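You operate a simulated robot arm through the tools that you are given. There is no shell and no other tool. Be economical: measure what you need, move in short steps, check, and stop when the job is done.

Carry out the task below with a simulated robot arm. There is one attempt and no reset: what you move stays moved.

TASK
Tape the square leaves sheet onto the yellow tile with both pink tabs.
Fine: lay it square in the middle and press it on.

It is judged by the outcome, as a careful person would: the job done as asked, and still so three seconds after it is handed in. It fails if anything else is knocked over, pushed out of place, dropped, spilled or broken. Flat cloth is picked up by pressing the open fingertips on it (5 to 10 N) and closing them slowly along it; thin cloth reads only 2 to 8 mm in the jaws.

THE ROBOT
A 6-joint arm with a two-finger parallel gripper, fixed in place. Base frame: the origin is at the foot of the arm, x ahead of it, y to its left, z up; the work surface is at about z = 4. Units: mm, degrees, N and s.
With the tool pointing down near the work surface it reaches from about 140 to 580 mm from the base axis. Its first joint turns from -66.0 to 66.0 degrees. Payload 2.1 kg.
Tool frame: the origin (TCP) lies between the finger pads and is the grasp point; the fingertips stand 30 mm ahead of it; z points along the fingers, y is the line along which they close. The gripper opens to 94 mm. The fingers are 28 mm wide and 10 mm thick; the gripper's body (50 by 96 mm) begins 55 mm behind the TCP.
Orientation is told as [roll, pitch, yaw] about the base's x, y, z axes, in that order, counted from this pose: with the fingers straight down and closing along the base's y, the tool's x points along the base's -x, its y along +y and its z along -z.

THE INTERFACE
- The arm moves only by the tool send_rows. Its argument "series" is a list of rows, each a list of 3 entries, a list of its own where there are three numbers: the shift along the tool's x, y, z in mm, then the turn, a rotation vector about the tool's x, y, z in degrees, then the finger opening in mm, from 0 to 94. In form: [[[x, y, z], [rx, ry, rz], jaw], ...]. A call has 1 to 12 rows; each row is the pose to reach, as a shift and turn from the pose commanded when the call began, along the tool's axes at that moment. Each row takes 0.2 s and may step no farther than 50 mm and 8.6 degrees from the row before; otherwise, or with a gripper value out of range, the whole call is refused. A pose out of reach is approached as far as the arm can. The call stops where the force on the tool passes 70 N (or 10 N more than at its start, if that is more) or the arm is blocked; 0.2 s more then pass. The fingers move at their own pace (about 72 mm/s each) and stop on an object; they squeeze with about 44 N. The grip force told is the motor's: it shows also when the fingers shut on nothing. Time passes only in rows, and 0.2 s behind the last, so rows that repeat a pose let the fingers close. The reply holds the time, the measured pose of the TCP, the force on the tool along the base axes, the opening and the grip force, in the units named above and with some noise, with the torque about the TCP (base axes, N m) and any sound that the robot's microphone picked up.
- Cameras (640 x 400 px; columns grow to the right, rows downward): "scene" is fixed at [66.8, -389.4, 479.5]; the picture's right is [0.58, -0.82, 0.00], its down [-0.52, -0.37, -0.77] and it looks along [0.63, 0.45, -0.63] (base axes); focal length 285 px, centre (320, 200). "wrist" rides on the gripper at [76, 14, -102] in the tool frame; the picture's right is [-0.18, 0.98, 0.00], its down [-0.75, -0.14, -0.64] and it looks along [-0.63, -0.12, 0.77] (tool axes); focal length 243 px, centre (320, 200). There is no depth. A picture from a camera that has moved, and an enlarged one, comes with that camera's place and axes in the base frame and with its lens.
- snapshot(camera): a new picture of that camera. The clock stands still meanwhile.
- close_up(camera, box): a new picture of the part [left, top, right, bottom] of that camera's present view, enlarged. The clock stands still meanwhile.
- job_done(): hands the job in; it is judged then, once.

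Work in short steps. Places have to be worked out from the pictures, the camera data and where the tool is seen: move nearer, look again, correct. Check each grasp and each placing, and mend what went wrong. You have 120 turns and 84 pictures in all, those below and enlarged ones among them. Open the gripper and draw the arm clear of the work before you hand the job in, unless the task says otherwise; then end with one line.

The tools are called after "Call:" as a command line: name --argument value ..., lists and objects as JSON in quotes. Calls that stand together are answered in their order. send_rows: Moves the arm, as the interface text tells. Its arguments: {"type":"object","properties":{"series":{"type":"array","items":{"type":"array"}}},"required":["series"]} The other tools are called the same way: snapshot (camera) takes a picture; close_up (camera, box) takes an enlarged picture of a part of a camera's view; job_done () hands the job in.

At the start:

```text
time: 0.0
eef_pos: [357.4, -69.7, 285.7]
tcp_rot: [0.0, 0.0, 0.0]
force: [-1.4, 0.4, -0.9]
torque: [-0.01, -0.01, 0.02]
finger_gap: 94.0
grip_force: 0.0
```

scene: 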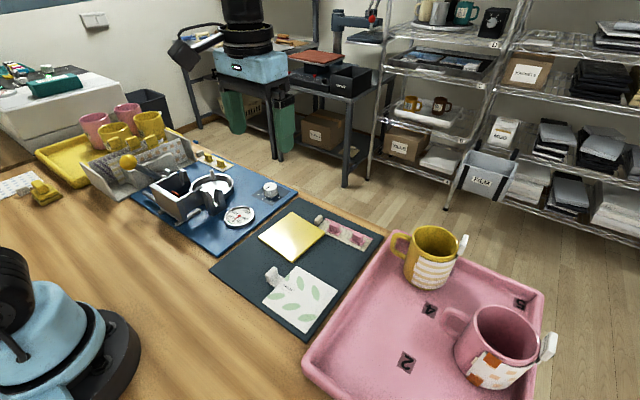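
wrist: 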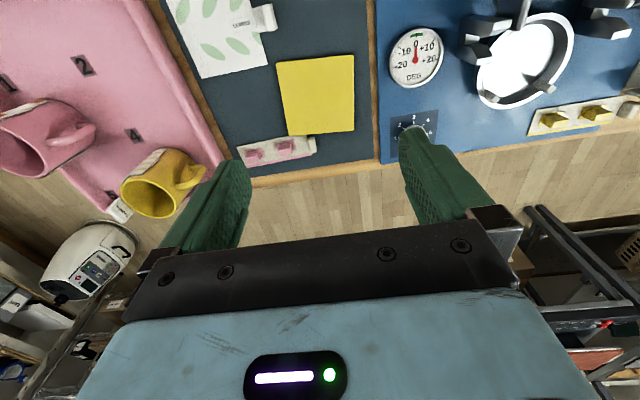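

I start with enlarged views of the work area with the sheet, the tile and the tabs.

Call:
close_up --camera "scene" --box '[200, 190, 400, 345]'

Call:
close_up --camera "wrist" --box '[150, 0, 390, 190]'

```text
2.58 times, centred on (300, 268) of scene
camera zoom: at [66.8, -389.4, 479.5], right [0.58, -0.82, 0.0], down [-0.52, -0.37, -0.77], along [0.63, 0.45, -0.63], focal length 737 px, centre (372, 26)
```

zoom: 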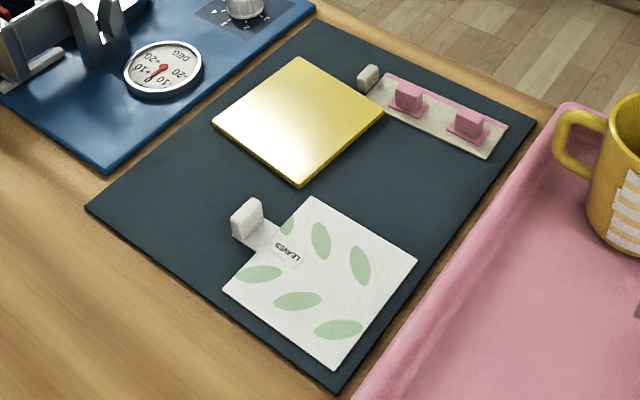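

```text
2.11 times, centred on (270, 95) of wrist
camera zoom: at [281.5, -54.9, 387.7], right [0.18, 0.98, 0.0], down [0.75, -0.14, 0.64], along [0.63, -0.12, -0.77], focal length 511 px, centre (425, 421)
```

zoom: 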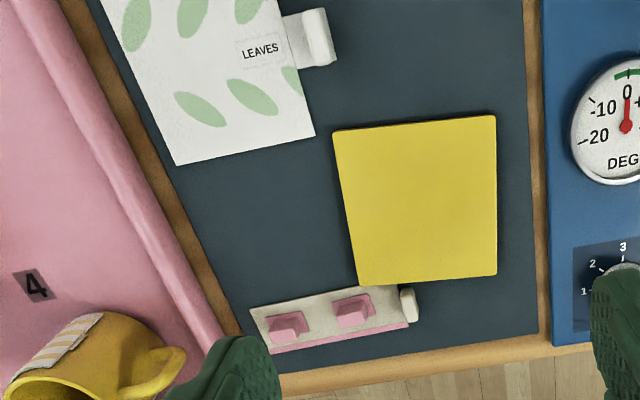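

The sheet (about 100 mm, centre near (288,-186)) has a white pull fin on its +y edge, and the tile (about 110 mm) is centred near (398,-77). I move above the sheet's fin to look closer.

Call:
send_rows --series '[[[25, -20, 30], [0, 0, 0], 94], [[50, -40, 60], [0, 0, 0], 94], [[70, -55, 90], [0, 0, 0], 60], [[75, -55, 110], [0, 0, 0], 40], [[75, -55, 110], [0, 0, 0], 40]]'

Call:
snapshot --camera "wrist"

Call:
close_up --camera "scene" --box '[240, 200, 400, 300]'

```text
time: 1.2
eef_pos: [282.5, -125.2, 175.4]
tcp_rot: [0.0, 0.0, -0.1]
force: [1.1, -0.1, -0.3]
torque: [0.03, -0.01, 0.01]
finger_gap: 39.8
grip_force: 0.0
```

```text
79 pictures are left
camera wrist: at [206.5, -110.2, 277.3], right [0.18, 0.98, 0.0], down [0.75, -0.14, 0.64], along [0.63, -0.12, -0.77], focal length 243 px, centre (320, 200)
```

wrist: 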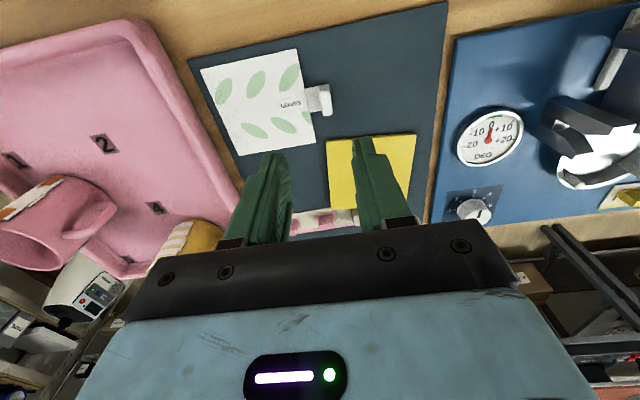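

```text
4.00 times, centred on (320, 250) of scene
camera zoom: at [66.8, -389.4, 479.5], right [0.58, -0.82, 0.0], down [-0.52, -0.37, -0.77], along [0.63, 0.45, -0.63], focal length 1142 px, centre (320, 0)
```

zoom: 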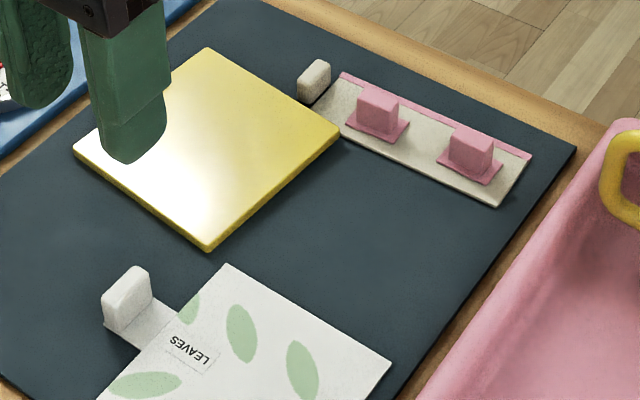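

The fin's geometry needs refinement, so I enlarge the wrist view around the sheet.

Call:
close_up --camera "wrist" --box '[190, 30, 350, 160]'

```text
3.08 times, centred on (270, 95) of wrist
camera zoom: at [206.5, -110.2, 277.3], right [0.18, 0.98, 0.0], down [0.75, -0.14, 0.64], along [0.63, -0.12, -0.77], focal length 746 px, centre (474, 523)
```

zoom: 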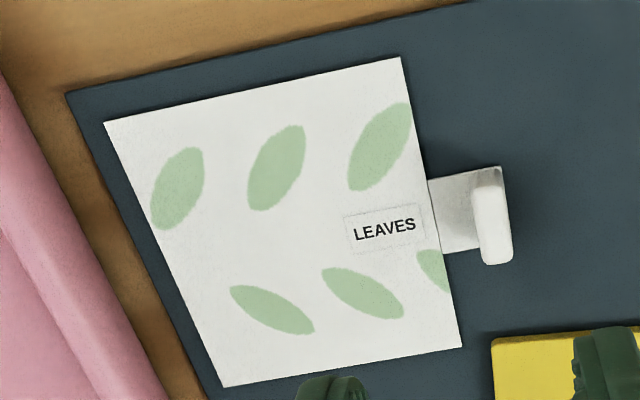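

From the wrist view the sheet spans x 240–340, y -240 to -140, and its fin is at about (290,-120), long in x. I go down to it in two stages with narrow jaws.

Call:
send_rows --series '[[[-7.5, 5, 40], [0, 0, 0], 30], [[-7.5, 5, 80], [0, 0, 0], 30], [[-7.5, 5, 105], [0, 0, 0], 30], [[-7.5, 5, 105], [0, 0, 0], 30]]'

Call:
close_up --camera "scene" --box '[220, 200, 380, 340]'

Call:
snapshot --camera "wrist"

```text
time: 2.2
eef_pos: [291.5, -120.3, 69.6]
tcp_rot: [0.1, 0.0, 0.0]
force: [-0.8, 0.4, 0.7]
torque: [-0.04, 0.03, -0.02]
finger_gap: 30.2
grip_force: 0.0
```

```text
2.86 times, centred on (300, 270) of scene
camera zoom: at [66.8, -389.4, 479.5], right [0.58, -0.82, 0.0], down [-0.52, -0.37, -0.77], along [0.63, 0.45, -0.63], focal length 816 px, centre (377, 0)
```

zoom: 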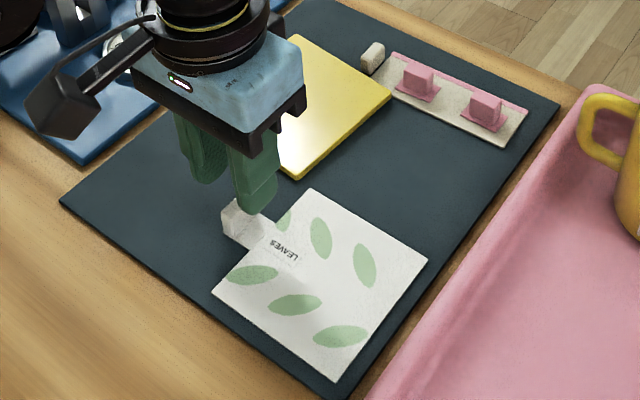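

```text
75 pictures are left
camera wrist: at [214.4, -104.9, 172.9], right [0.18, 0.98, 0.0], down [0.75, -0.14, 0.64], along [0.63, -0.12, -0.77], focal length 243 px, centre (320, 200)
```

wrist: 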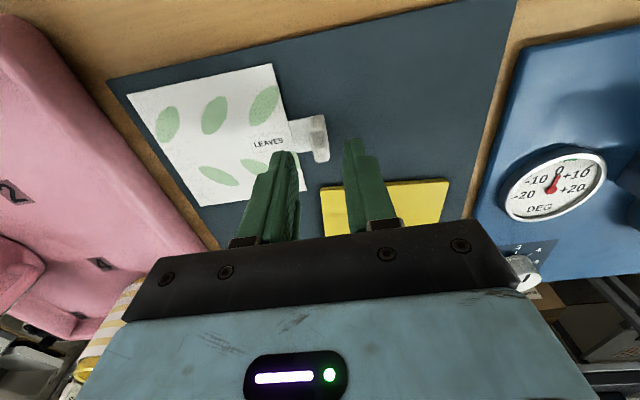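

The fingers straddle the fin's line; I lower to tips about 5 mm above the mat and close on the fin.

Call:
send_rows --series '[[[1.5, 0, 15], [0, 0, 0], 30], [[1.5, 0, 30], [0, 0, 0], 30], [[1.5, 0, 30], [0, 0, 0], 20], [[1.5, 0, 30], [0, 0, 0], 10], [[1.5, 0, 30], [0, 0, 0], 2], [[1.5, 0, 30], [0, 0, 0], 2]]'

Call:
close_up --camera "scene" --box '[220, 200, 380, 340]'

```text
time: 3.6
eef_pos: [288.7, -119.0, 40.7]
tcp_rot: [0.0, -0.1, 0.0]
force: [-0.2, 0.4, -0.1]
torque: [-0.01, -0.04, -0.02]
finger_gap: 7.9
grip_force: 42.4
```

```text
2.86 times, centred on (300, 270) of scene
camera zoom: at [66.8, -389.4, 479.5], right [0.58, -0.82, 0.0], down [-0.52, -0.37, -0.77], along [0.63, 0.45, -0.63], focal length 816 px, centre (377, 0)
```

zoom: 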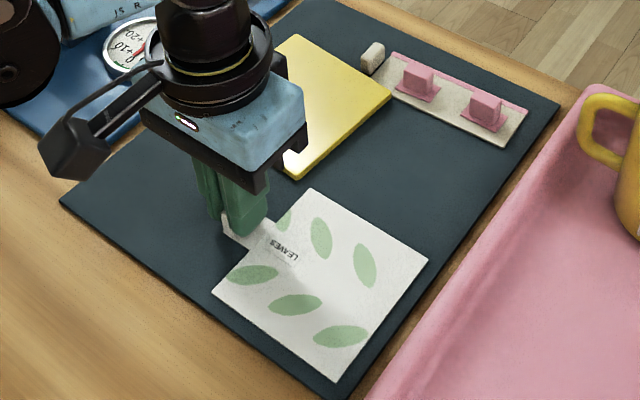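

Gripped at 7.9 mm. I lift a little and see how the sheet behaves.

Call:
send_rows --series '[[[0, 0, -8], [0, 0, 0], 2], [[0, 0, -16], [0, 0, 0], 2], [[0, 0, -25], [0, 0, 0], 2], [[0, 0, -25], [0, 0, 0], 2]]'

Call:
close_up --camera "scene" --box '[220, 200, 380, 340]'

Call:
snapshot --camera "wrist"

```text
time: 4.6
eef_pos: [290.2, -119.4, 66.2]
tcp_rot: [0.0, 0.1, 0.0]
force: [0.0, 0.9, 0.7]
torque: [0.03, 0.04, 0.0]
finger_gap: 7.9
grip_force: 41.8
```

```text
2.86 times, centred on (300, 270) of scene
camera zoom: at [66.8, -389.4, 479.5], right [0.58, -0.82, 0.0], down [-0.52, -0.37, -0.77], along [0.63, 0.45, -0.63], focal length 816 px, centre (377, 0)
```

zoom: 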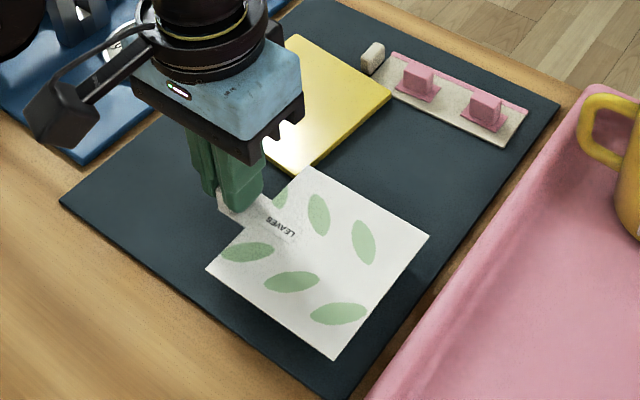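

```text
72 pictures are left
camera wrist: at [212.9, -104.6, 167.9], right [0.18, 0.98, 0.0], down [0.75, -0.14, 0.64], along [0.63, -0.12, -0.77], focal length 243 px, centre (320, 200)
```

wrist: 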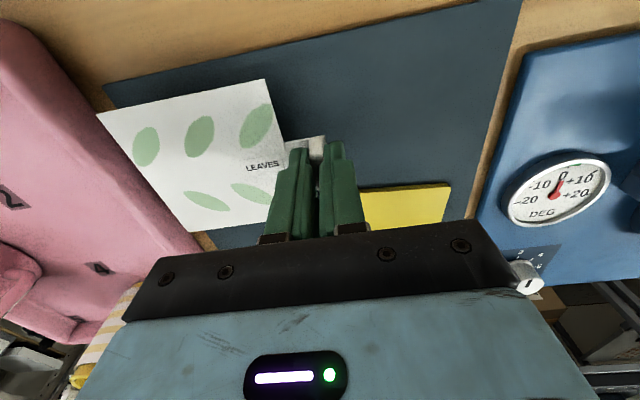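

The sheet is stiff and lifts whole. I raise it and back off to get an unobstructed look at the tile beside it.

Call:
send_rows --series '[[[10, -12, -40], [0, 0, 0], 2], [[20, -25, -80], [0, 0, 0], 2], [[30, -40, -120], [0, 0, 0], 2], [[40, -51, -150], [0, 0, 0], 2], [[40, -51, -150], [0, 0, 0], 2]]'

Call:
snapshot --camera "wrist"

Call:
close_up --camera "wrist" --box '[260, 100, 500, 250]'

```text
time: 5.8
eef_pos: [248.5, -171.3, 216.8]
tcp_rot: [0.1, 0.0, 0.0]
force: [0.0, -0.5, -0.5]
torque: [-0.02, -0.01, -0.01]
finger_gap: 7.7
grip_force: 41.6
```

```text
71 pictures are left
camera wrist: at [172.6, -156.2, 318.1], right [0.18, 0.98, 0.0], down [0.75, -0.14, 0.64], along [0.63, -0.12, -0.77], focal length 243 px, centre (320, 200)
```

wrist: 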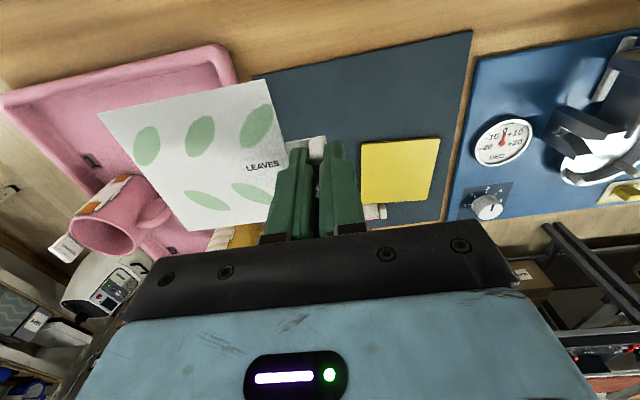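

```text
2.67 times, centred on (380, 175) of wrist
camera zoom: at [172.6, -156.2, 318.1], right [0.18, 0.98, 0.0], down [0.75, -0.14, 0.64], along [0.63, -0.12, -0.77], focal length 647 px, centre (160, 267)
```

zoom: 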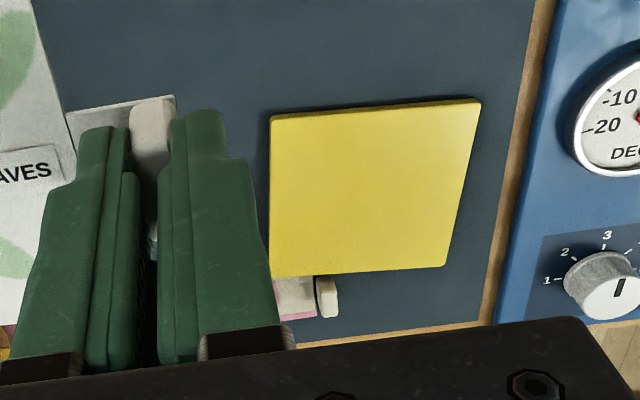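

Refining, the tile is centred near (396.3,-79.2), turned about -5.3°, top at z≈10–12. I carry the sheet above it with a matching turn, keeping 35 mm clearance.

Call:
send_rows --series '[[[-25, 27, 0], [0, 0, 1], 2], [[-55, 58, 0], [0, 0, 2], 2], [[-85, 90, 10], [0, 0, 3], 2], [[-115, 121, 30], [0, 0, 4], 2], [[-140, 147, 60], [0, 0, 5], 2], [[-153.4, 161.3, 95], [0, 0, 5.3], 2], [[-153.4, 161.3, 130], [0, 0, 5.3], 2], [[-153.4, 161.3, 130], [0, 0, 5.3], 2]]'

Call:
snapshot --camera "wrist"

Call:
close_up --camera "scene" --box '[220, 180, 400, 300]'

```text
time: 7.6
eef_pos: [401.1, -9.2, 85.3]
tcp_rot: [0.1, 0.0, -5.4]
force: [-0.1, 0.0, -0.1]
torque: [-0.01, 0.01, 0.0]
finger_gap: 8.1
grip_force: 41.6
```

```text
69 pictures are left
camera wrist: at [326.2, 12.9, 187.7], right [0.27, 0.96, 0.0], down [0.74, -0.21, 0.64], along [0.62, -0.18, -0.77], focal length 243 px, centre (320, 200)
```

wrist: 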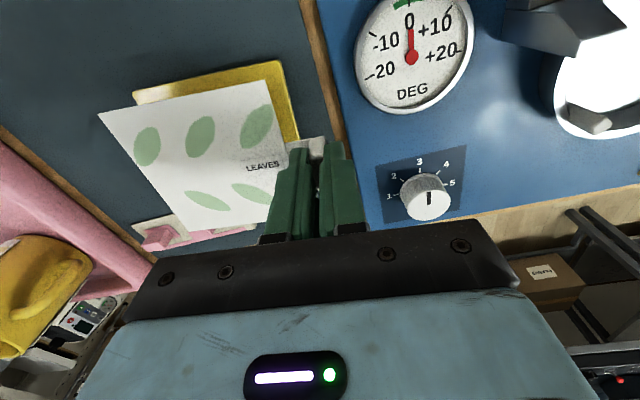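

```text
3.33 times, centred on (310, 240) of scene
camera zoom: at [66.8, -389.4, 479.5], right [0.58, -0.82, 0.0], down [-0.52, -0.37, -0.77], along [0.63, 0.45, -0.63], focal length 951 px, centre (353, 67)
```

zoom: 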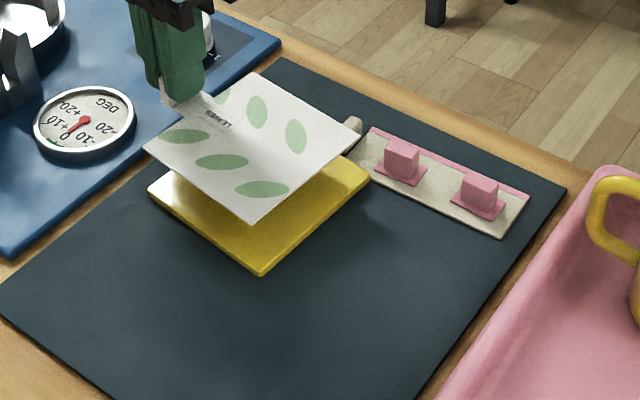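

Aligned so far; I lower to roughly 10 mm above the tile and compare edges.

Call:
send_rows --series '[[[0, 0, 15], [0, 0, 0], 2], [[0, 0, 30], [0, 0, 0], 2], [[0, 0, 30], [0, 0, 0], 2]]'

Call:
close_up --camera "wrist" --box '[90, 50, 340, 250]'

Call:
close_up --camera "scene" --box '[240, 190, 360, 270]'

```text
time: 8.4
eef_pos: [401.9, -9.3, 56.5]
tcp_rot: [0.0, 0.0, -5.3]
force: [-0.3, 0.0, -1.5]
torque: [0.02, 0.0, -0.01]
finger_gap: 7.5
grip_force: 42.1
```

```text
2.00 times, centred on (215, 150) of wrist
camera zoom: at [327.1, 12.0, 157.3], right [0.27, 0.96, 0.0], down [0.74, -0.21, 0.64], along [0.62, -0.18, -0.77], focal length 485 px, centre (530, 300)
```

zoom: 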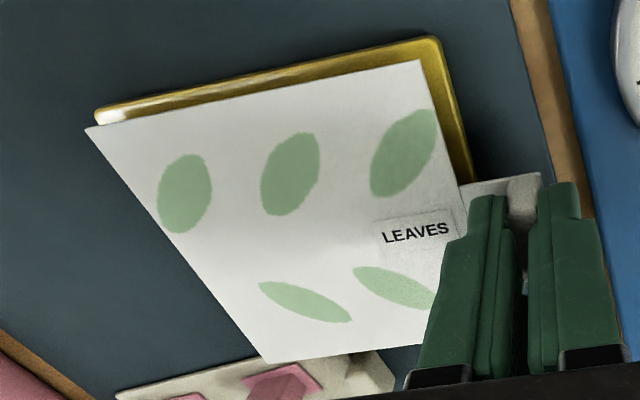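

```text
5.00 times, centred on (300, 230) of scene
camera zoom: at [66.8, -389.4, 479.5], right [0.58, -0.82, 0.0], down [-0.52, -0.37, -0.77], along [0.63, 0.45, -0.63], focal length 1427 px, centre (420, 50)
```

zoom: 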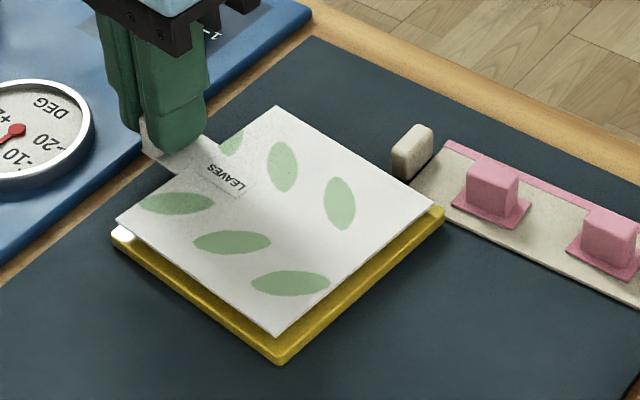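

Angle matches well. I lower further in small steps, watching force.

Call:
send_rows --series '[[[0, 0, 3], [0, 0, 0], 2], [[0, 0, 6], [0, 0, 0], 2], [[0, 0, 6], [0, 0, 0], 2]]'

Call:
close_up --camera "wrist" --box '[90, 50, 340, 250]'

Call:
close_up --camera "scene" --box '[240, 190, 360, 270]'

```text
time: 9.2
eef_pos: [401.6, -9.2, 49.1]
tcp_rot: [0.0, 0.0, -5.4]
force: [0.2, -0.5, 0.5]
torque: [-0.03, -0.04, 0.0]
finger_gap: 7.9
grip_force: 41.5
```

```text
2.00 times, centred on (215, 150) of wrist
camera zoom: at [327.1, 12.3, 151.4], right [0.27, 0.96, 0.0], down [0.74, -0.21, 0.64], along [0.62, -0.18, -0.77], focal length 485 px, centre (530, 300)
```

zoom: 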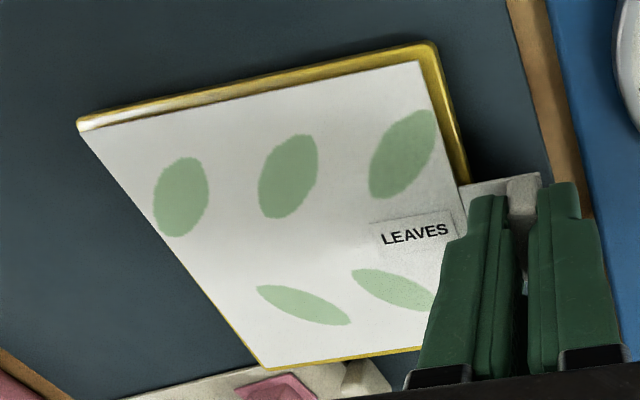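

```text
5.00 times, centred on (300, 230) of scene
camera zoom: at [66.8, -389.4, 479.5], right [0.58, -0.82, 0.0], down [-0.52, -0.37, -0.77], along [0.63, 0.45, -0.63], focal length 1427 px, centre (420, 50)
```

zoom: 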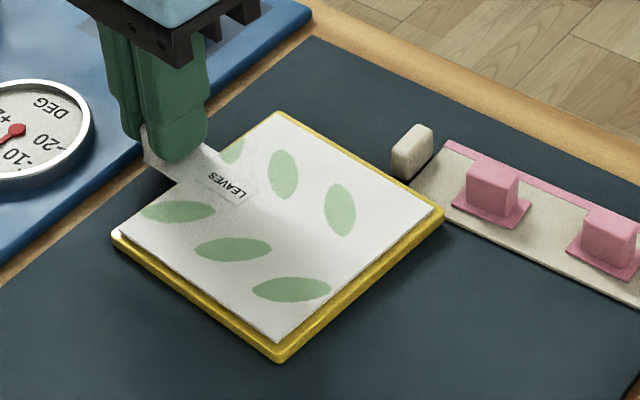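

Margins show, but the sheet may still hover by a few mm. I lower until light contact and re-check.

Call:
send_rows --series '[[[0, 0, 1], [0, 0, 0], 2], [[0, 0, 2], [0, 0, 0], 2], [[0, 0, 2], [0, 0, 0], 2]]'

Call:
close_up --camera "wrist" --box '[90, 50, 340, 250]'

Call:
close_up --camera "scene" --box '[255, 195, 345, 265]'

```text
time: 10.0
eef_pos: [402.5, -8.9, 47.6]
tcp_rot: [0.0, 0.0, -5.3]
force: [-0.6, 0.8, 2.0]
torque: [-0.08, -0.06, 0.02]
finger_gap: 7.7
grip_force: 42.2
```

```text
2.00 times, centred on (215, 150) of wrist
camera zoom: at [327.4, 12.3, 149.6], right [0.27, 0.96, 0.0], down [0.74, -0.21, 0.64], along [0.62, -0.18, -0.77], focal length 485 px, centre (530, 300)
```

zoom: 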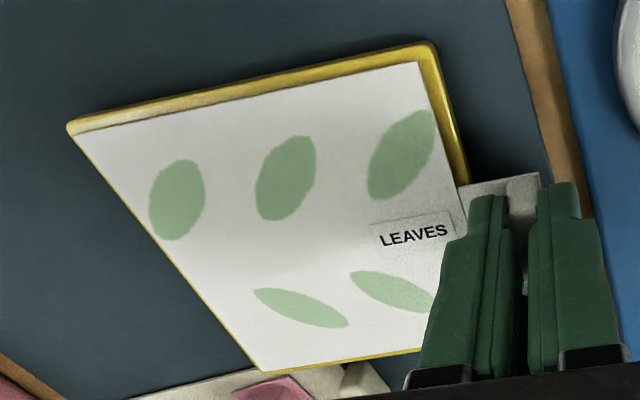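

```text
5.71 times, centred on (300, 230) of scene
camera zoom: at [66.8, -389.4, 479.5], right [0.58, -0.82, 0.0], down [-0.52, -0.37, -0.77], along [0.63, 0.45, -0.63], focal length 1631 px, centre (434, 29)
```

zoom: 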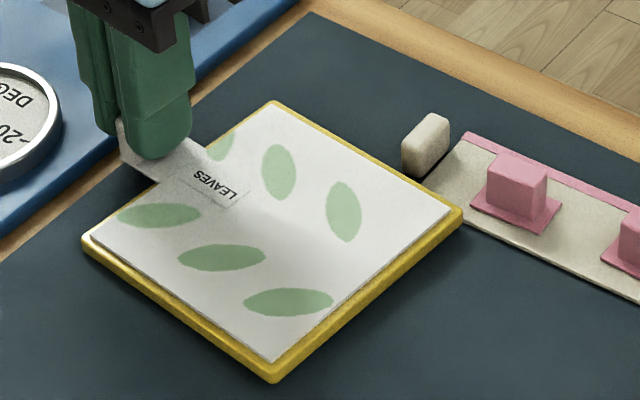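

The two views disagree in the way a remaining hover of 1–2 mm would produce, so I lower a little more.

Call:
send_rows --series '[[[0, 0, 1], [0, 0, 0], 2], [[0, 0, 2], [0, 0, 0], 2], [[0, 0, 2], [0, 0, 0], 2]]'

Call:
close_up --camera "wrist" --box '[90, 50, 340, 250]'

Call:
close_up --camera "scene" --box '[255, 195, 345, 265]'

```text
time: 10.8
eef_pos: [403.8, -8.4, 46.0]
tcp_rot: [0.0, 0.0, -5.2]
force: [-0.6, 3.5, 19.5]
torque: [-0.23, 0.03, -0.01]
finger_gap: 7.8
grip_force: 41.2
```

```text
2.00 times, centred on (215, 150) of wrist
camera zoom: at [327.5, 12.5, 147.9], right [0.27, 0.96, 0.0], down [0.74, -0.21, 0.64], along [0.62, -0.18, -0.77], focal length 485 px, centre (530, 300)
```

zoom: 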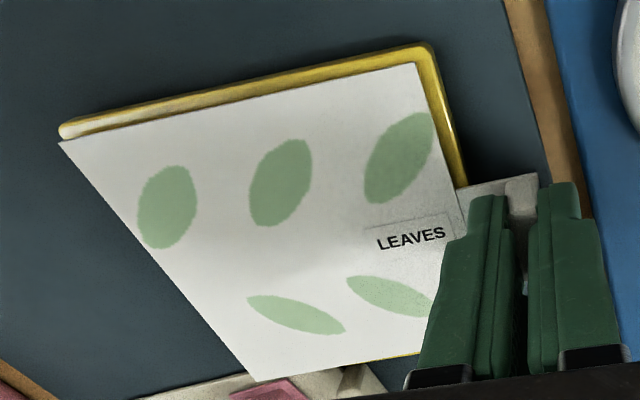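

```text
5.71 times, centred on (300, 230) of scene
camera zoom: at [66.7, -389.4, 479.5], right [0.58, -0.82, 0.0], down [-0.52, -0.37, -0.77], along [0.63, 0.45, -0.63], focal length 1631 px, centre (434, 29)
```

zoom: 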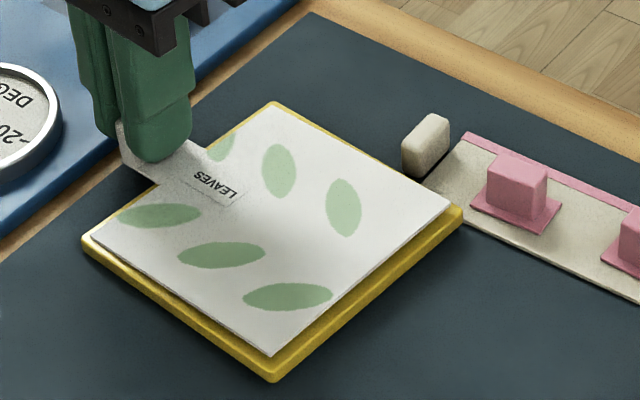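

That's contact (19 N) with the far edge tilting up, so I back up 2 mm, release and look before correcting the lateral position.

Call:
send_rows --series '[[[0, 0, -1], [0, 0, 0], 2], [[0, 0, -2], [0, 0, 0], 2], [[0, 0, -2], [0, 0, 0], 10], [[0, 0, -2], [0, 0, 0], 16], [[0, 0, -2], [0, 0, 0], 24], [[0, 0, -25], [0, 0, 0], 24], [[0, 0, -60], [0, 0, 0], 24], [[0, 0, -100], [0, 0, 0], 24], [[0, 0, -100], [0, 0, 0], 24]]'

Call:
snapshot --camera "wrist"

Call:
close_up --camera "scene" --box '[255, 195, 345, 265]'

```text
time: 12.8
eef_pos: [401.9, -8.8, 146.0]
tcp_rot: [0.0, 0.0, -5.3]
force: [-1.1, -0.3, 0.2]
torque: [0.0, -0.02, 0.01]
finger_gap: 24.1
grip_force: 0.0
```

```text
59 pictures are left
camera wrist: at [327.3, 12.0, 248.1], right [0.27, 0.96, 0.0], down [0.74, -0.21, 0.64], along [0.62, -0.18, -0.77], focal length 243 px, centre (320, 200)
```

wrist: 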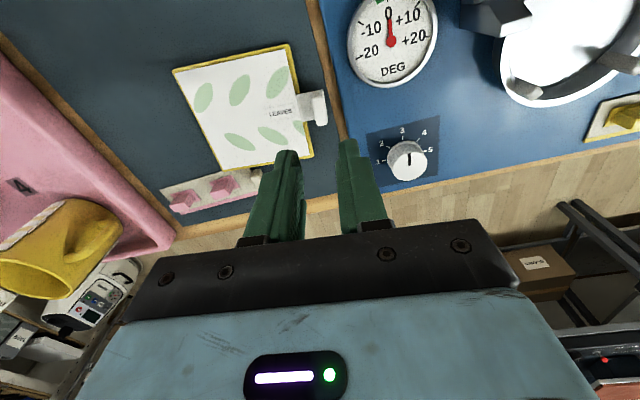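

```text
5.71 times, centred on (300, 230) of scene
camera zoom: at [66.8, -389.4, 479.5], right [0.58, -0.82, 0.0], down [-0.52, -0.37, -0.77], along [0.63, 0.45, -0.63], focal length 1631 px, centre (434, 29)
```

zoom: 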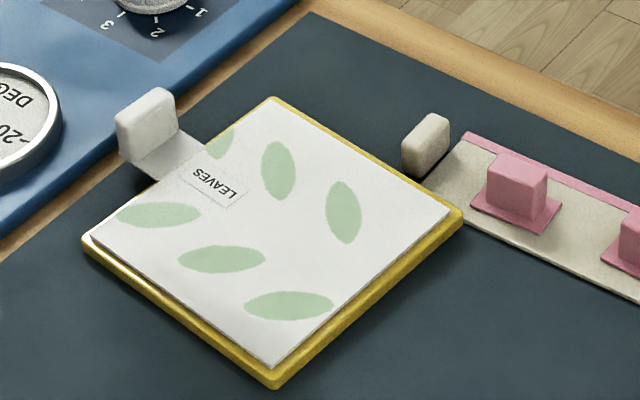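

Released; I check the margins enlarged.

Call:
close_up --camera "wrist" --box '[160, 35, 335, 175]'

```text
2.86 times, centred on (248, 105) of wrist
camera zoom: at [327.3, 12.0, 248.1], right [0.27, 0.96, 0.0], down [0.74, -0.21, 0.64], along [0.62, -0.18, -0.77], focal length 693 px, centre (527, 471)
```

zoom: 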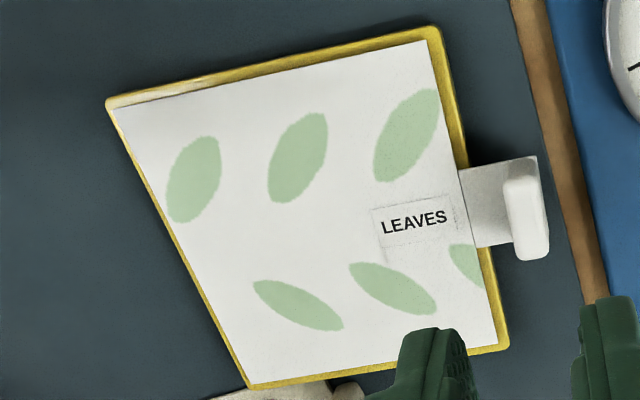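

The sheet lies centred within about 1 mm and parallel to the tile. Next I go to look at the pink tabs on their strip.

Call:
send_rows --series '[[[-8, -40, -25], [0, 0, 0], 24], [[-17, -85, -25], [0, 0, 0], 40], [[-26, -130, -25], [0, 0, 0], 50], [[-34.6, -178, -25], [0, 0, 0], 50], [[-34.6, -178.6, -25], [0, 0, 0], 50]]'

Call:
snapshot --camera "wrist"

Call:
close_up --camera "scene" --box '[305, 200, 395, 260]'

```text
time: 14.0
eef_pos: [420.1, -189.7, 170.4]
tcp_rot: [0.0, 0.0, -5.3]
force: [0.1, -0.4, 0.0]
torque: [0.01, 0.03, 0.03]
finger_gap: 49.9
grip_force: 0.0
```

```text
56 pictures are left
camera wrist: at [345.6, -169.4, 272.4], right [0.27, 0.96, 0.0], down [0.74, -0.21, 0.64], along [0.62, -0.18, -0.77], focal length 243 px, centre (320, 200)
```

wrist: 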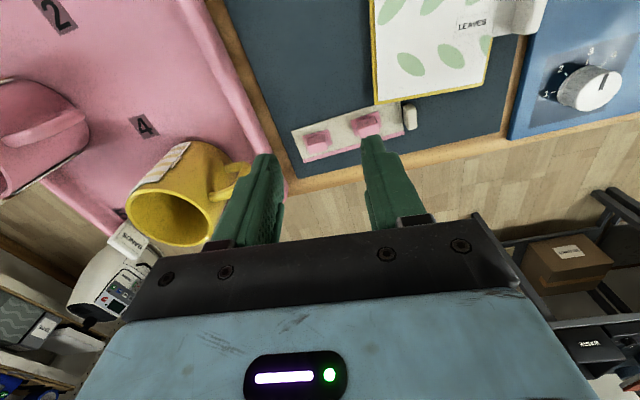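

```text
6.67 times, centred on (350, 230) of scene
camera zoom: at [66.8, -389.4, 479.5], right [0.58, -0.82, 0.0], down [-0.52, -0.37, -0.77], along [0.63, 0.45, -0.63], focal length 1903 px, centre (120, 0)
```

zoom: 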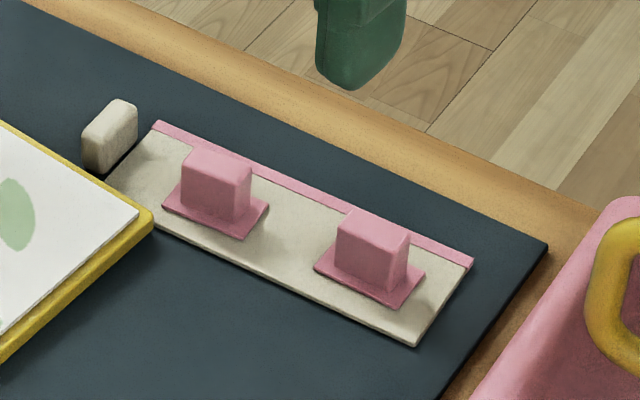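

I enlarge the strip in the wrist view to locate both tabs.

Call:
close_up --camera "wrist" --box '[280, 80, 430, 190]'

```text
3.64 times, centred on (355, 135) of wrist
camera zoom: at [345.6, -169.4, 272.4], right [0.27, 0.96, 0.0], down [0.74, -0.21, 0.64], along [0.62, -0.18, -0.77], focal length 882 px, centre (193, 436)
```

zoom: 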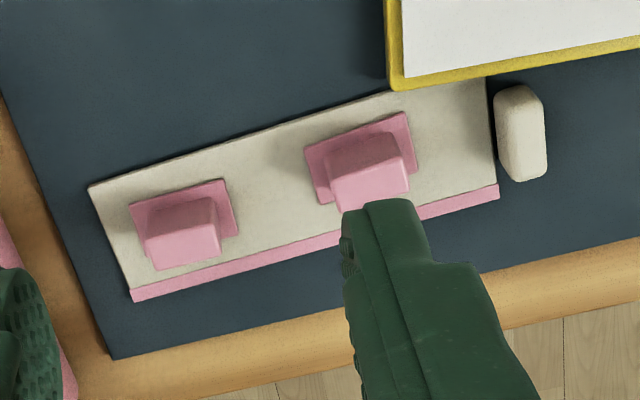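

Tabs: flanges about 20×30 mm with fins ~10×23 mm (long in y); T1 near (467,-149) turned ≈+3°, T2 near (470,-207). I hover over T1 with the jaws open along y.

Call:
send_rows --series '[[[-21, 22, 30], [0, 0, -4], 40], [[-42.9, 44.9, 60], [0, 0, -8.3], 36], [[-42.9, 44.9, 95], [0, 0, -8.3], 36], [[-42.9, 44.9, 95], [0, 0, -8.3], 36]]'

Call:
snapshot --camera "wrist"

Call:
close_up --camera "scene" --box '[290, 180, 410, 260]'

```text
time: 15.0
eef_pos: [467.5, -149.8, 75.1]
tcp_rot: [-0.1, 0.0, 3.0]
force: [-0.9, -0.1, -0.5]
torque: [-0.03, 0.01, 0.0]
finger_gap: 35.8
grip_force: 0.0
```

```text
53 pictures are left
camera wrist: at [390.5, -139.6, 177.5], right [0.13, 0.99, 0.0], down [0.76, -0.1, 0.64], along [0.64, -0.08, -0.77], focal length 243 px, centre (320, 200)
```

wrist: 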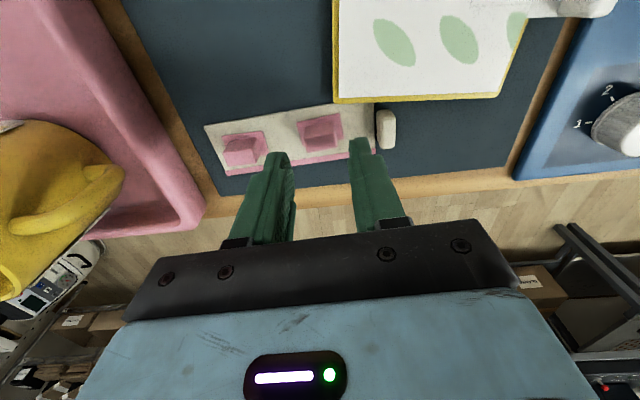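

```text
5.00 times, centred on (350, 220) of scene
camera zoom: at [66.8, -389.4, 479.5], right [0.58, -0.82, 0.0], down [-0.52, -0.37, -0.77], along [0.63, 0.45, -0.63], focal length 1427 px, centre (170, 100)
```

zoom: 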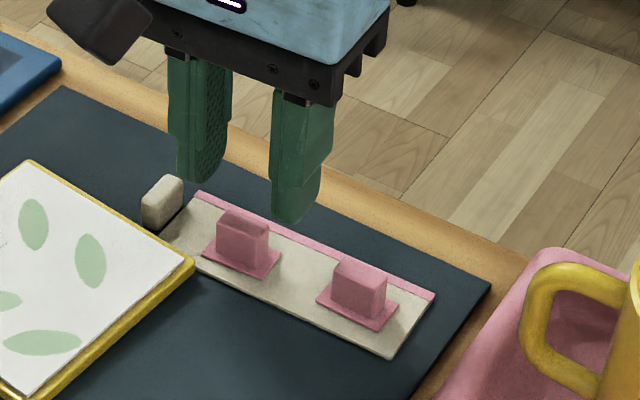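

Nearly aligned; an enlarged wrist view verifies before descending.

Call:
close_up --camera "wrist" --box '[200, 80, 400, 205]'

```text
3.20 times, centred on (300, 142) of wrist
camera zoom: at [390.5, -139.6, 177.5], right [0.13, 0.99, 0.0], down [0.76, -0.1, 0.64], along [0.64, -0.08, -0.77], focal length 776 px, centre (384, 384)
```

zoom: 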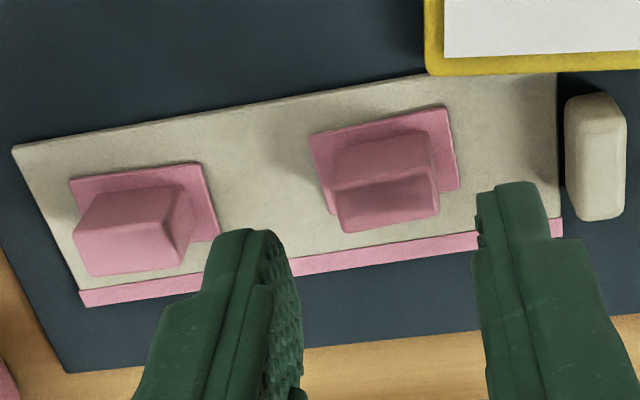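

Aligned; I add 2° of turn, descend so the tips stop just above the flange, and close on the fin.

Call:
send_rows --series '[[[1, 0, 15], [0, 0, -2], 36], [[1, 0, 33.5], [0, 0, -2], 36], [[1, 0, 33.5], [0, 0, -2], 28], [[1, 0, 33.5], [0, 0, -2], 20], [[1, 0, 33.5], [0, 0, -2], 12], [[1, 0, 33.5], [0, 0, -2], 12]]'

Call:
close_up --camera "scene" --box '[290, 180, 410, 260]'

Call:
close_up --camera "wrist" --box '[200, 80, 400, 205]'

```text
time: 16.4
eef_pos: [467.4, -149.3, 43.0]
tcp_rot: [-0.1, -0.1, 5.0]
force: [0.7, 1.1, 0.9]
torque: [0.0, 0.0, 0.0]
finger_gap: 17.5
grip_force: 43.5
```

```text
5.00 times, centred on (350, 220) of scene
camera zoom: at [66.8, -389.4, 479.5], right [0.58, -0.82, 0.0], down [-0.52, -0.37, -0.77], along [0.63, 0.45, -0.63], focal length 1427 px, centre (170, 100)
```

zoom: 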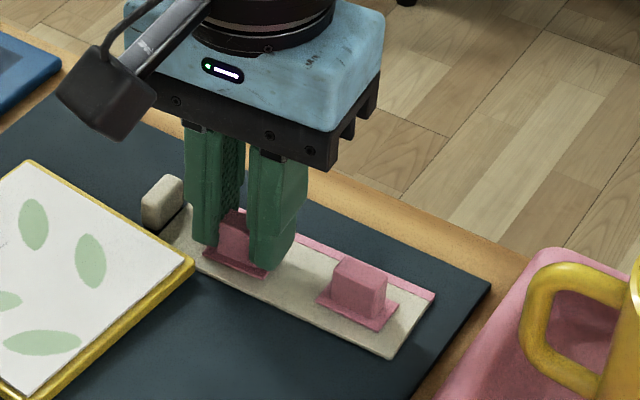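

```text
3.20 times, centred on (300, 142) of wrist
camera zoom: at [389.3, -142.0, 144.2], right [0.1, 1.0, 0.0], down [0.76, -0.07, 0.64], along [0.64, -0.06, -0.77], focal length 776 px, centre (384, 384)
```

zoom: 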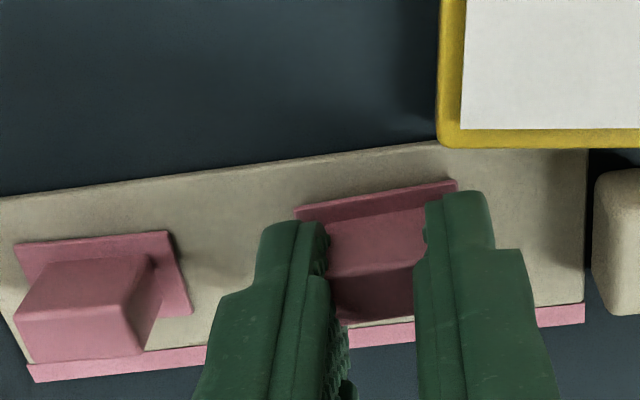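

The fin is held (17.5 mm). I pull up gently by 4 mm and see whether the tab leaves the strip or the strip comes along.

Call:
send_rows --series '[[[0, 0, -1], [0, 0, 0], 12], [[0, 0, -2], [0, 0, 0], 12], [[0, 0, -4], [0, 0, 0], 12], [[0, 0, -4], [0, 0, 0], 12]]'

Call:
close_up --camera "scene" --box '[290, 180, 410, 260]'

```text
time: 17.4
eef_pos: [465.8, -148.2, 45.6]
tcp_rot: [0.1, 0.0, 4.9]
force: [0.2, 0.6, -0.6]
torque: [0.01, 0.01, 0.02]
finger_gap: 17.6
grip_force: 44.4
```

```text
5.00 times, centred on (350, 220) of scene
camera zoom: at [66.8, -389.4, 479.5], right [0.58, -0.82, 0.0], down [-0.52, -0.37, -0.77], along [0.63, 0.45, -0.63], focal length 1427 px, centre (170, 100)
```

zoom: 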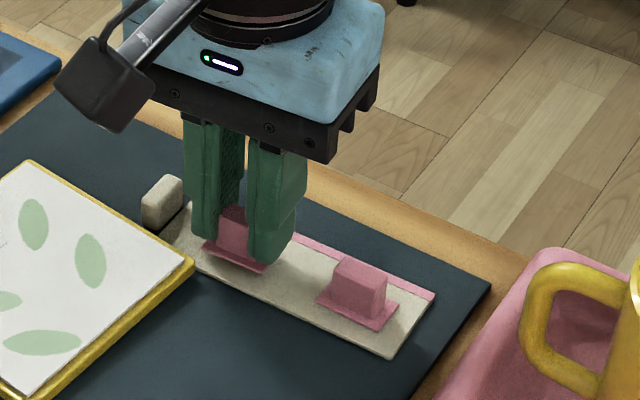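

The tab lifts free and the strip stays put. I carry the tab to above the tile's +x edge, slightly toward +y to stay clear of the strip's knob, turning to match the tile.

Call:
send_rows --series '[[[0, 0, -30], [0, 0, 0], 12], [[0, 0, -55], [0, 0, 0], 12], [[5, 26, -55], [0, 0, 4], 12], [[11, 52, -55], [0, 0, 8], 12], [[16.1, 77.1, -45], [0, 0, 10.4], 12], [[16.1, 77.1, -25], [0, 0, 10.4], 12], [[16.1, 77.1, -25], [0, 0, 10.4], 12]]'

Call:
close_up --camera "wrist" --box '[90, 30, 410, 230]'

Call:
close_up --camera "scene" --box '[250, 180, 370, 260]'

```text
time: 19.0
eef_pos: [443.7, -72.6, 69.9]
tcp_rot: [0.0, -0.1, -5.4]
force: [0.5, 0.4, 0.1]
torque: [0.0, 0.01, 0.0]
finger_gap: 17.5
grip_force: 44.2
```

```text
2.00 times, centred on (250, 130) of wrist
camera zoom: at [368.9, -51.7, 172.7], right [0.28, 0.96, 0.0], down [0.74, -0.21, 0.64], along [0.62, -0.18, -0.77], focal length 485 px, centre (460, 340)
```

zoom: 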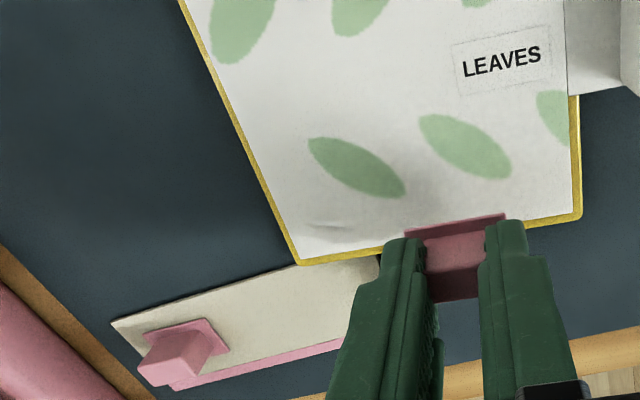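

```text
5.00 times, centred on (310, 220) of scene
camera zoom: at [66.8, -389.4, 479.5], right [0.58, -0.82, 0.0], down [-0.52, -0.37, -0.77], along [0.63, 0.45, -0.63], focal length 1427 px, centre (370, 100)
```

zoom: 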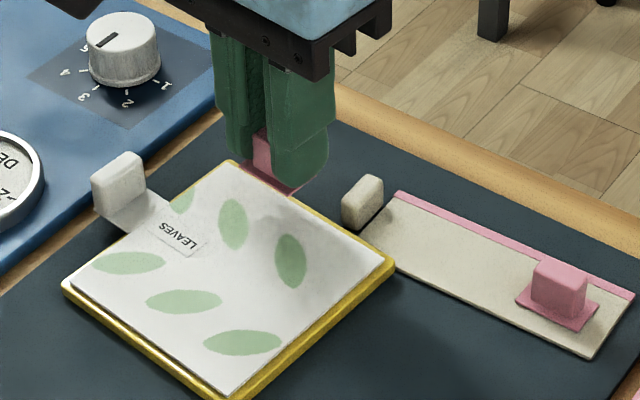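

The tab's inner edge is about 15 mm inside the sheet's edge and its outer edge just covers the tile's rim. I descend to near contact.

Call:
send_rows --series '[[[0, 0, 10], [0, 0, 0], 12], [[0, 0, 18], [0, 0, 0], 12], [[0, 0, 20], [0, 0, 0], 12], [[0, 0, 20], [0, 0, 0], 12]]'

Call:
close_up --camera "wrist" --box '[210, 80, 410, 205]'

Call:
close_up --camera "scene" --box '[265, 185, 355, 245]'

```text
time: 20.0
eef_pos: [443.4, -74.8, 50.4]
tcp_rot: [-0.1, 0.0, -5.3]
force: [0.4, -0.7, -0.3]
torque: [0.0, 0.02, -0.02]
finger_gap: 17.7
grip_force: 44.1
```

```text
3.20 times, centred on (310, 142) of wrist
camera zoom: at [368.9, -52.4, 153.2], right [0.28, 0.96, 0.0], down [0.74, -0.21, 0.64], along [0.62, -0.18, -0.77], focal length 776 px, centre (352, 384)
```

zoom: 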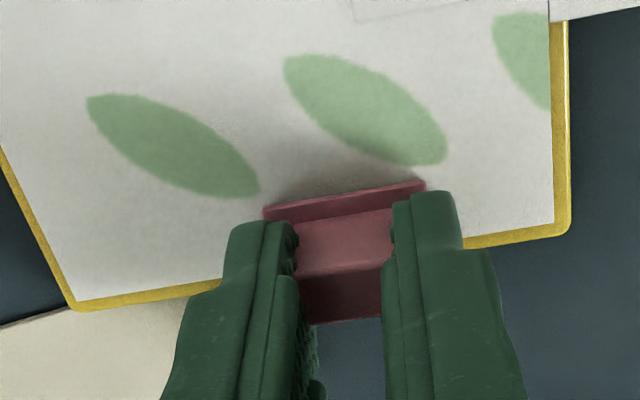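

```text
6.67 times, centred on (310, 215) of scene
camera zoom: at [66.8, -389.4, 479.5], right [0.58, -0.82, 0.0], down [-0.52, -0.37, -0.77], along [0.63, 0.45, -0.63], focal length 1903 px, centre (387, 100)
```

zoom: 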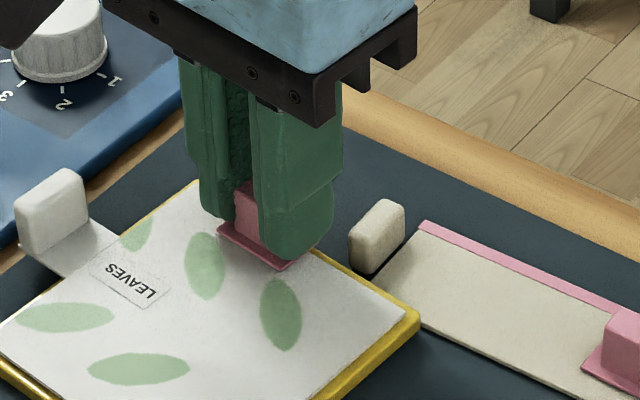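

Well aligned. I press down in 1 mm steps, watching the force.

Call:
send_rows --series '[[[0, 0, 1], [0, 0, 0], 12], [[0, 0, 2], [0, 0, 0], 12], [[0, 0, 3], [0, 0, 0], 12], [[0, 0, 3], [0, 0, 0], 12]]'

```text
time: 21.0
eef_pos: [444.1, -72.8, 48.6]
tcp_rot: [0.1, 0.0, -5.5]
force: [0.1, 1.5, 16.0]
torque: [-0.15, 0.13, 0.01]
finger_gap: 17.6
grip_force: 43.7
```

16 N of contact; I press slightly more and hold, then release and rise.

Call:
send_rows --series '[[[0, 0, 0.6], [0, 0, 0], 12], [[0, 0, 1], [0, 0, 0], 12], [[0, 0, 1], [0, 0, 0], 12], [[0, 0, 1], [0, 0, 0], 12]]'

```text
time: 22.0
eef_pos: [443.1, -74.1, 47.6]
tcp_rot: [0.0, -0.1, -5.5]
force: [0.5, 1.6, 31.5]
torque: [-0.03, 0.17, 0.01]
finger_gap: 17.5
grip_force: 44.3
```

31 N held. I unload slightly, open to 24 mm and rise.

Call:
send_rows --series '[[[0, 0, -1], [0, 0, 0], 12], [[0, 0, -1], [0, 0, 0], 20], [[0, 0, -1], [0, 0, 0], 24], [[0, 0, -1], [0, 0, 0], 24], [[0, 0, -10], [0, 0, 0], 24], [[0, 0, -40], [0, 0, 0], 24], [[0, 0, -80], [0, 0, 0], 24], [[0, 0, -80], [0, 0, 0], 24]]'

Call:
close_up --camera "wrist" --box '[130, 0, 410, 175]'

Call:
close_up --camera "scene" --box '[250, 185, 370, 265]'

```text
time: 23.8
eef_pos: [442.9, -73.4, 127.5]
tcp_rot: [0.1, 0.0, -5.3]
force: [-0.7, 0.2, 0.3]
torque: [-0.02, -0.03, 0.02]
finger_gap: 24.1
grip_force: 0.1
```

```text
2.29 times, centred on (270, 88) of wrist
camera zoom: at [368.5, -52.1, 229.2], right [0.28, 0.96, 0.0], down [0.74, -0.21, 0.64], along [0.62, -0.18, -0.77], focal length 555 px, centre (434, 457)
```

zoom: 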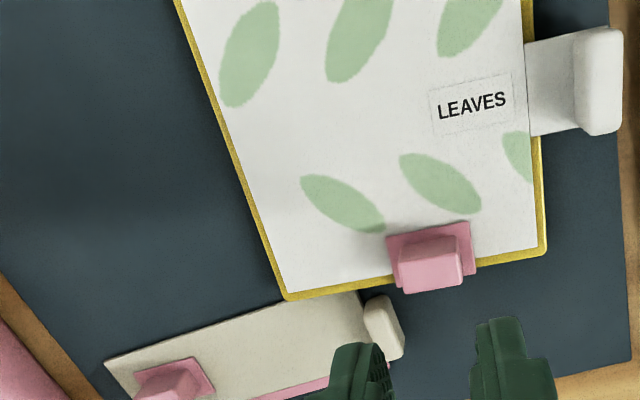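

```text
5.00 times, centred on (310, 225) of scene
camera zoom: at [66.8, -389.4, 479.5], right [0.58, -0.82, 0.0], down [-0.52, -0.37, -0.77], along [0.63, 0.45, -0.63], focal length 1427 px, centre (370, 75)
```

zoom: 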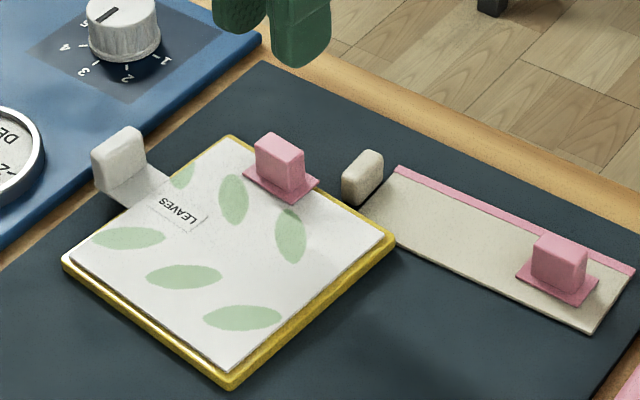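

Tab 1 bridges sheet and tile cleanly. Now I go to hover over the second tab on the strip.

Call:
send_rows --series '[[[-10, -40, 0], [0, 0, -1], 24], [[-22, -80, 0], [0, 0, -2], 36], [[-38.7, -120, 10], [0, 0, -3.5], 36], [[-38.7, -130.1, 40], [0, 0, -4.4], 36], [[-38.7, -130.1, 50], [0, 0, -4.4], 36], [[-38.7, -130.1, 50], [0, 0, -4.4], 36]]'

Call:
close_up --camera "wrist" --box '[200, 80, 400, 205]'

Call:
close_up --camera "scene" --box '[310, 170, 460, 270]'

```text
time: 25.2
eef_pos: [470.0, -207.9, 78.5]
tcp_rot: [0.1, -0.1, -1.0]
force: [0.3, 0.7, -0.6]
torque: [-0.01, 0.02, 0.01]
finger_gap: 36.0
grip_force: 0.1
```

```text
3.20 times, centred on (300, 142) of wrist
camera zoom: at [393.8, -190.8, 179.5], right [0.2, 0.98, 0.0], down [0.75, -0.15, 0.64], along [0.63, -0.13, -0.77], focal length 776 px, centre (384, 384)
```

zoom: 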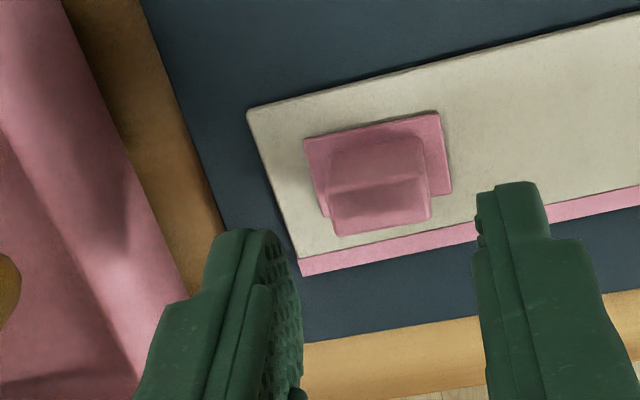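

```text
4.00 times, centred on (385, 220) of scene
camera zoom: at [66.8, -389.4, 479.5], right [0.58, -0.82, 0.0], down [-0.52, -0.37, -0.77], along [0.63, 0.45, -0.63], focal length 1142 px, centre (60, 120)
```

zoom: 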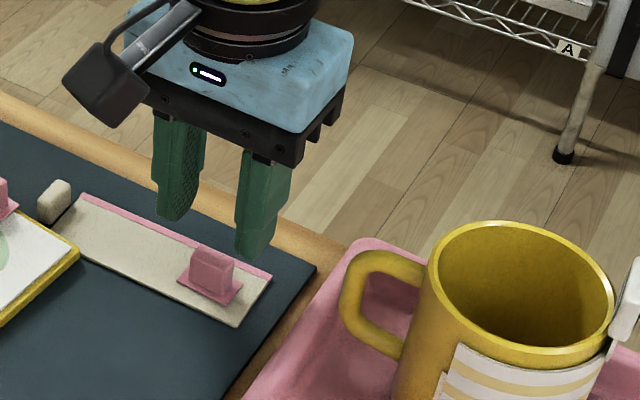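

Aligned on tab 2; I descend to the same grip height and close.

Call:
send_rows --series '[[[0.5, -0.3, 15], [0, 0, 0], 36], [[0.5, -0.3, 35.5], [0, 0, 0], 36], [[0.5, -0.3, 35.5], [0, 0, 0], 28], [[0.5, -0.3, 35.5], [0, 0, 0], 20], [[0.5, -0.3, 35.5], [0, 0, 0], 12], [[0.5, -0.3, 35.5], [0, 0, 0], 12]]'

Call:
close_up --camera "scene" --box '[290, 180, 410, 260]'

```text
time: 26.6
eef_pos: [469.4, -207.4, 42.0]
tcp_rot: [0.1, 0.0, -1.1]
force: [1.0, 0.1, 0.1]
torque: [0.02, 0.0, 0.0]
finger_gap: 17.5
grip_force: 43.4
```

```text
5.00 times, centred on (350, 220) of scene
camera zoom: at [66.8, -389.4, 479.5], right [0.58, -0.82, 0.0], down [-0.52, -0.37, -0.77], along [0.63, 0.45, -0.63], focal length 1427 px, centre (170, 100)
```

zoom: 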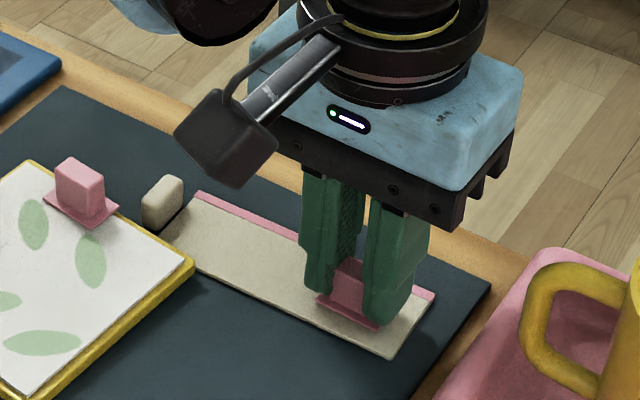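

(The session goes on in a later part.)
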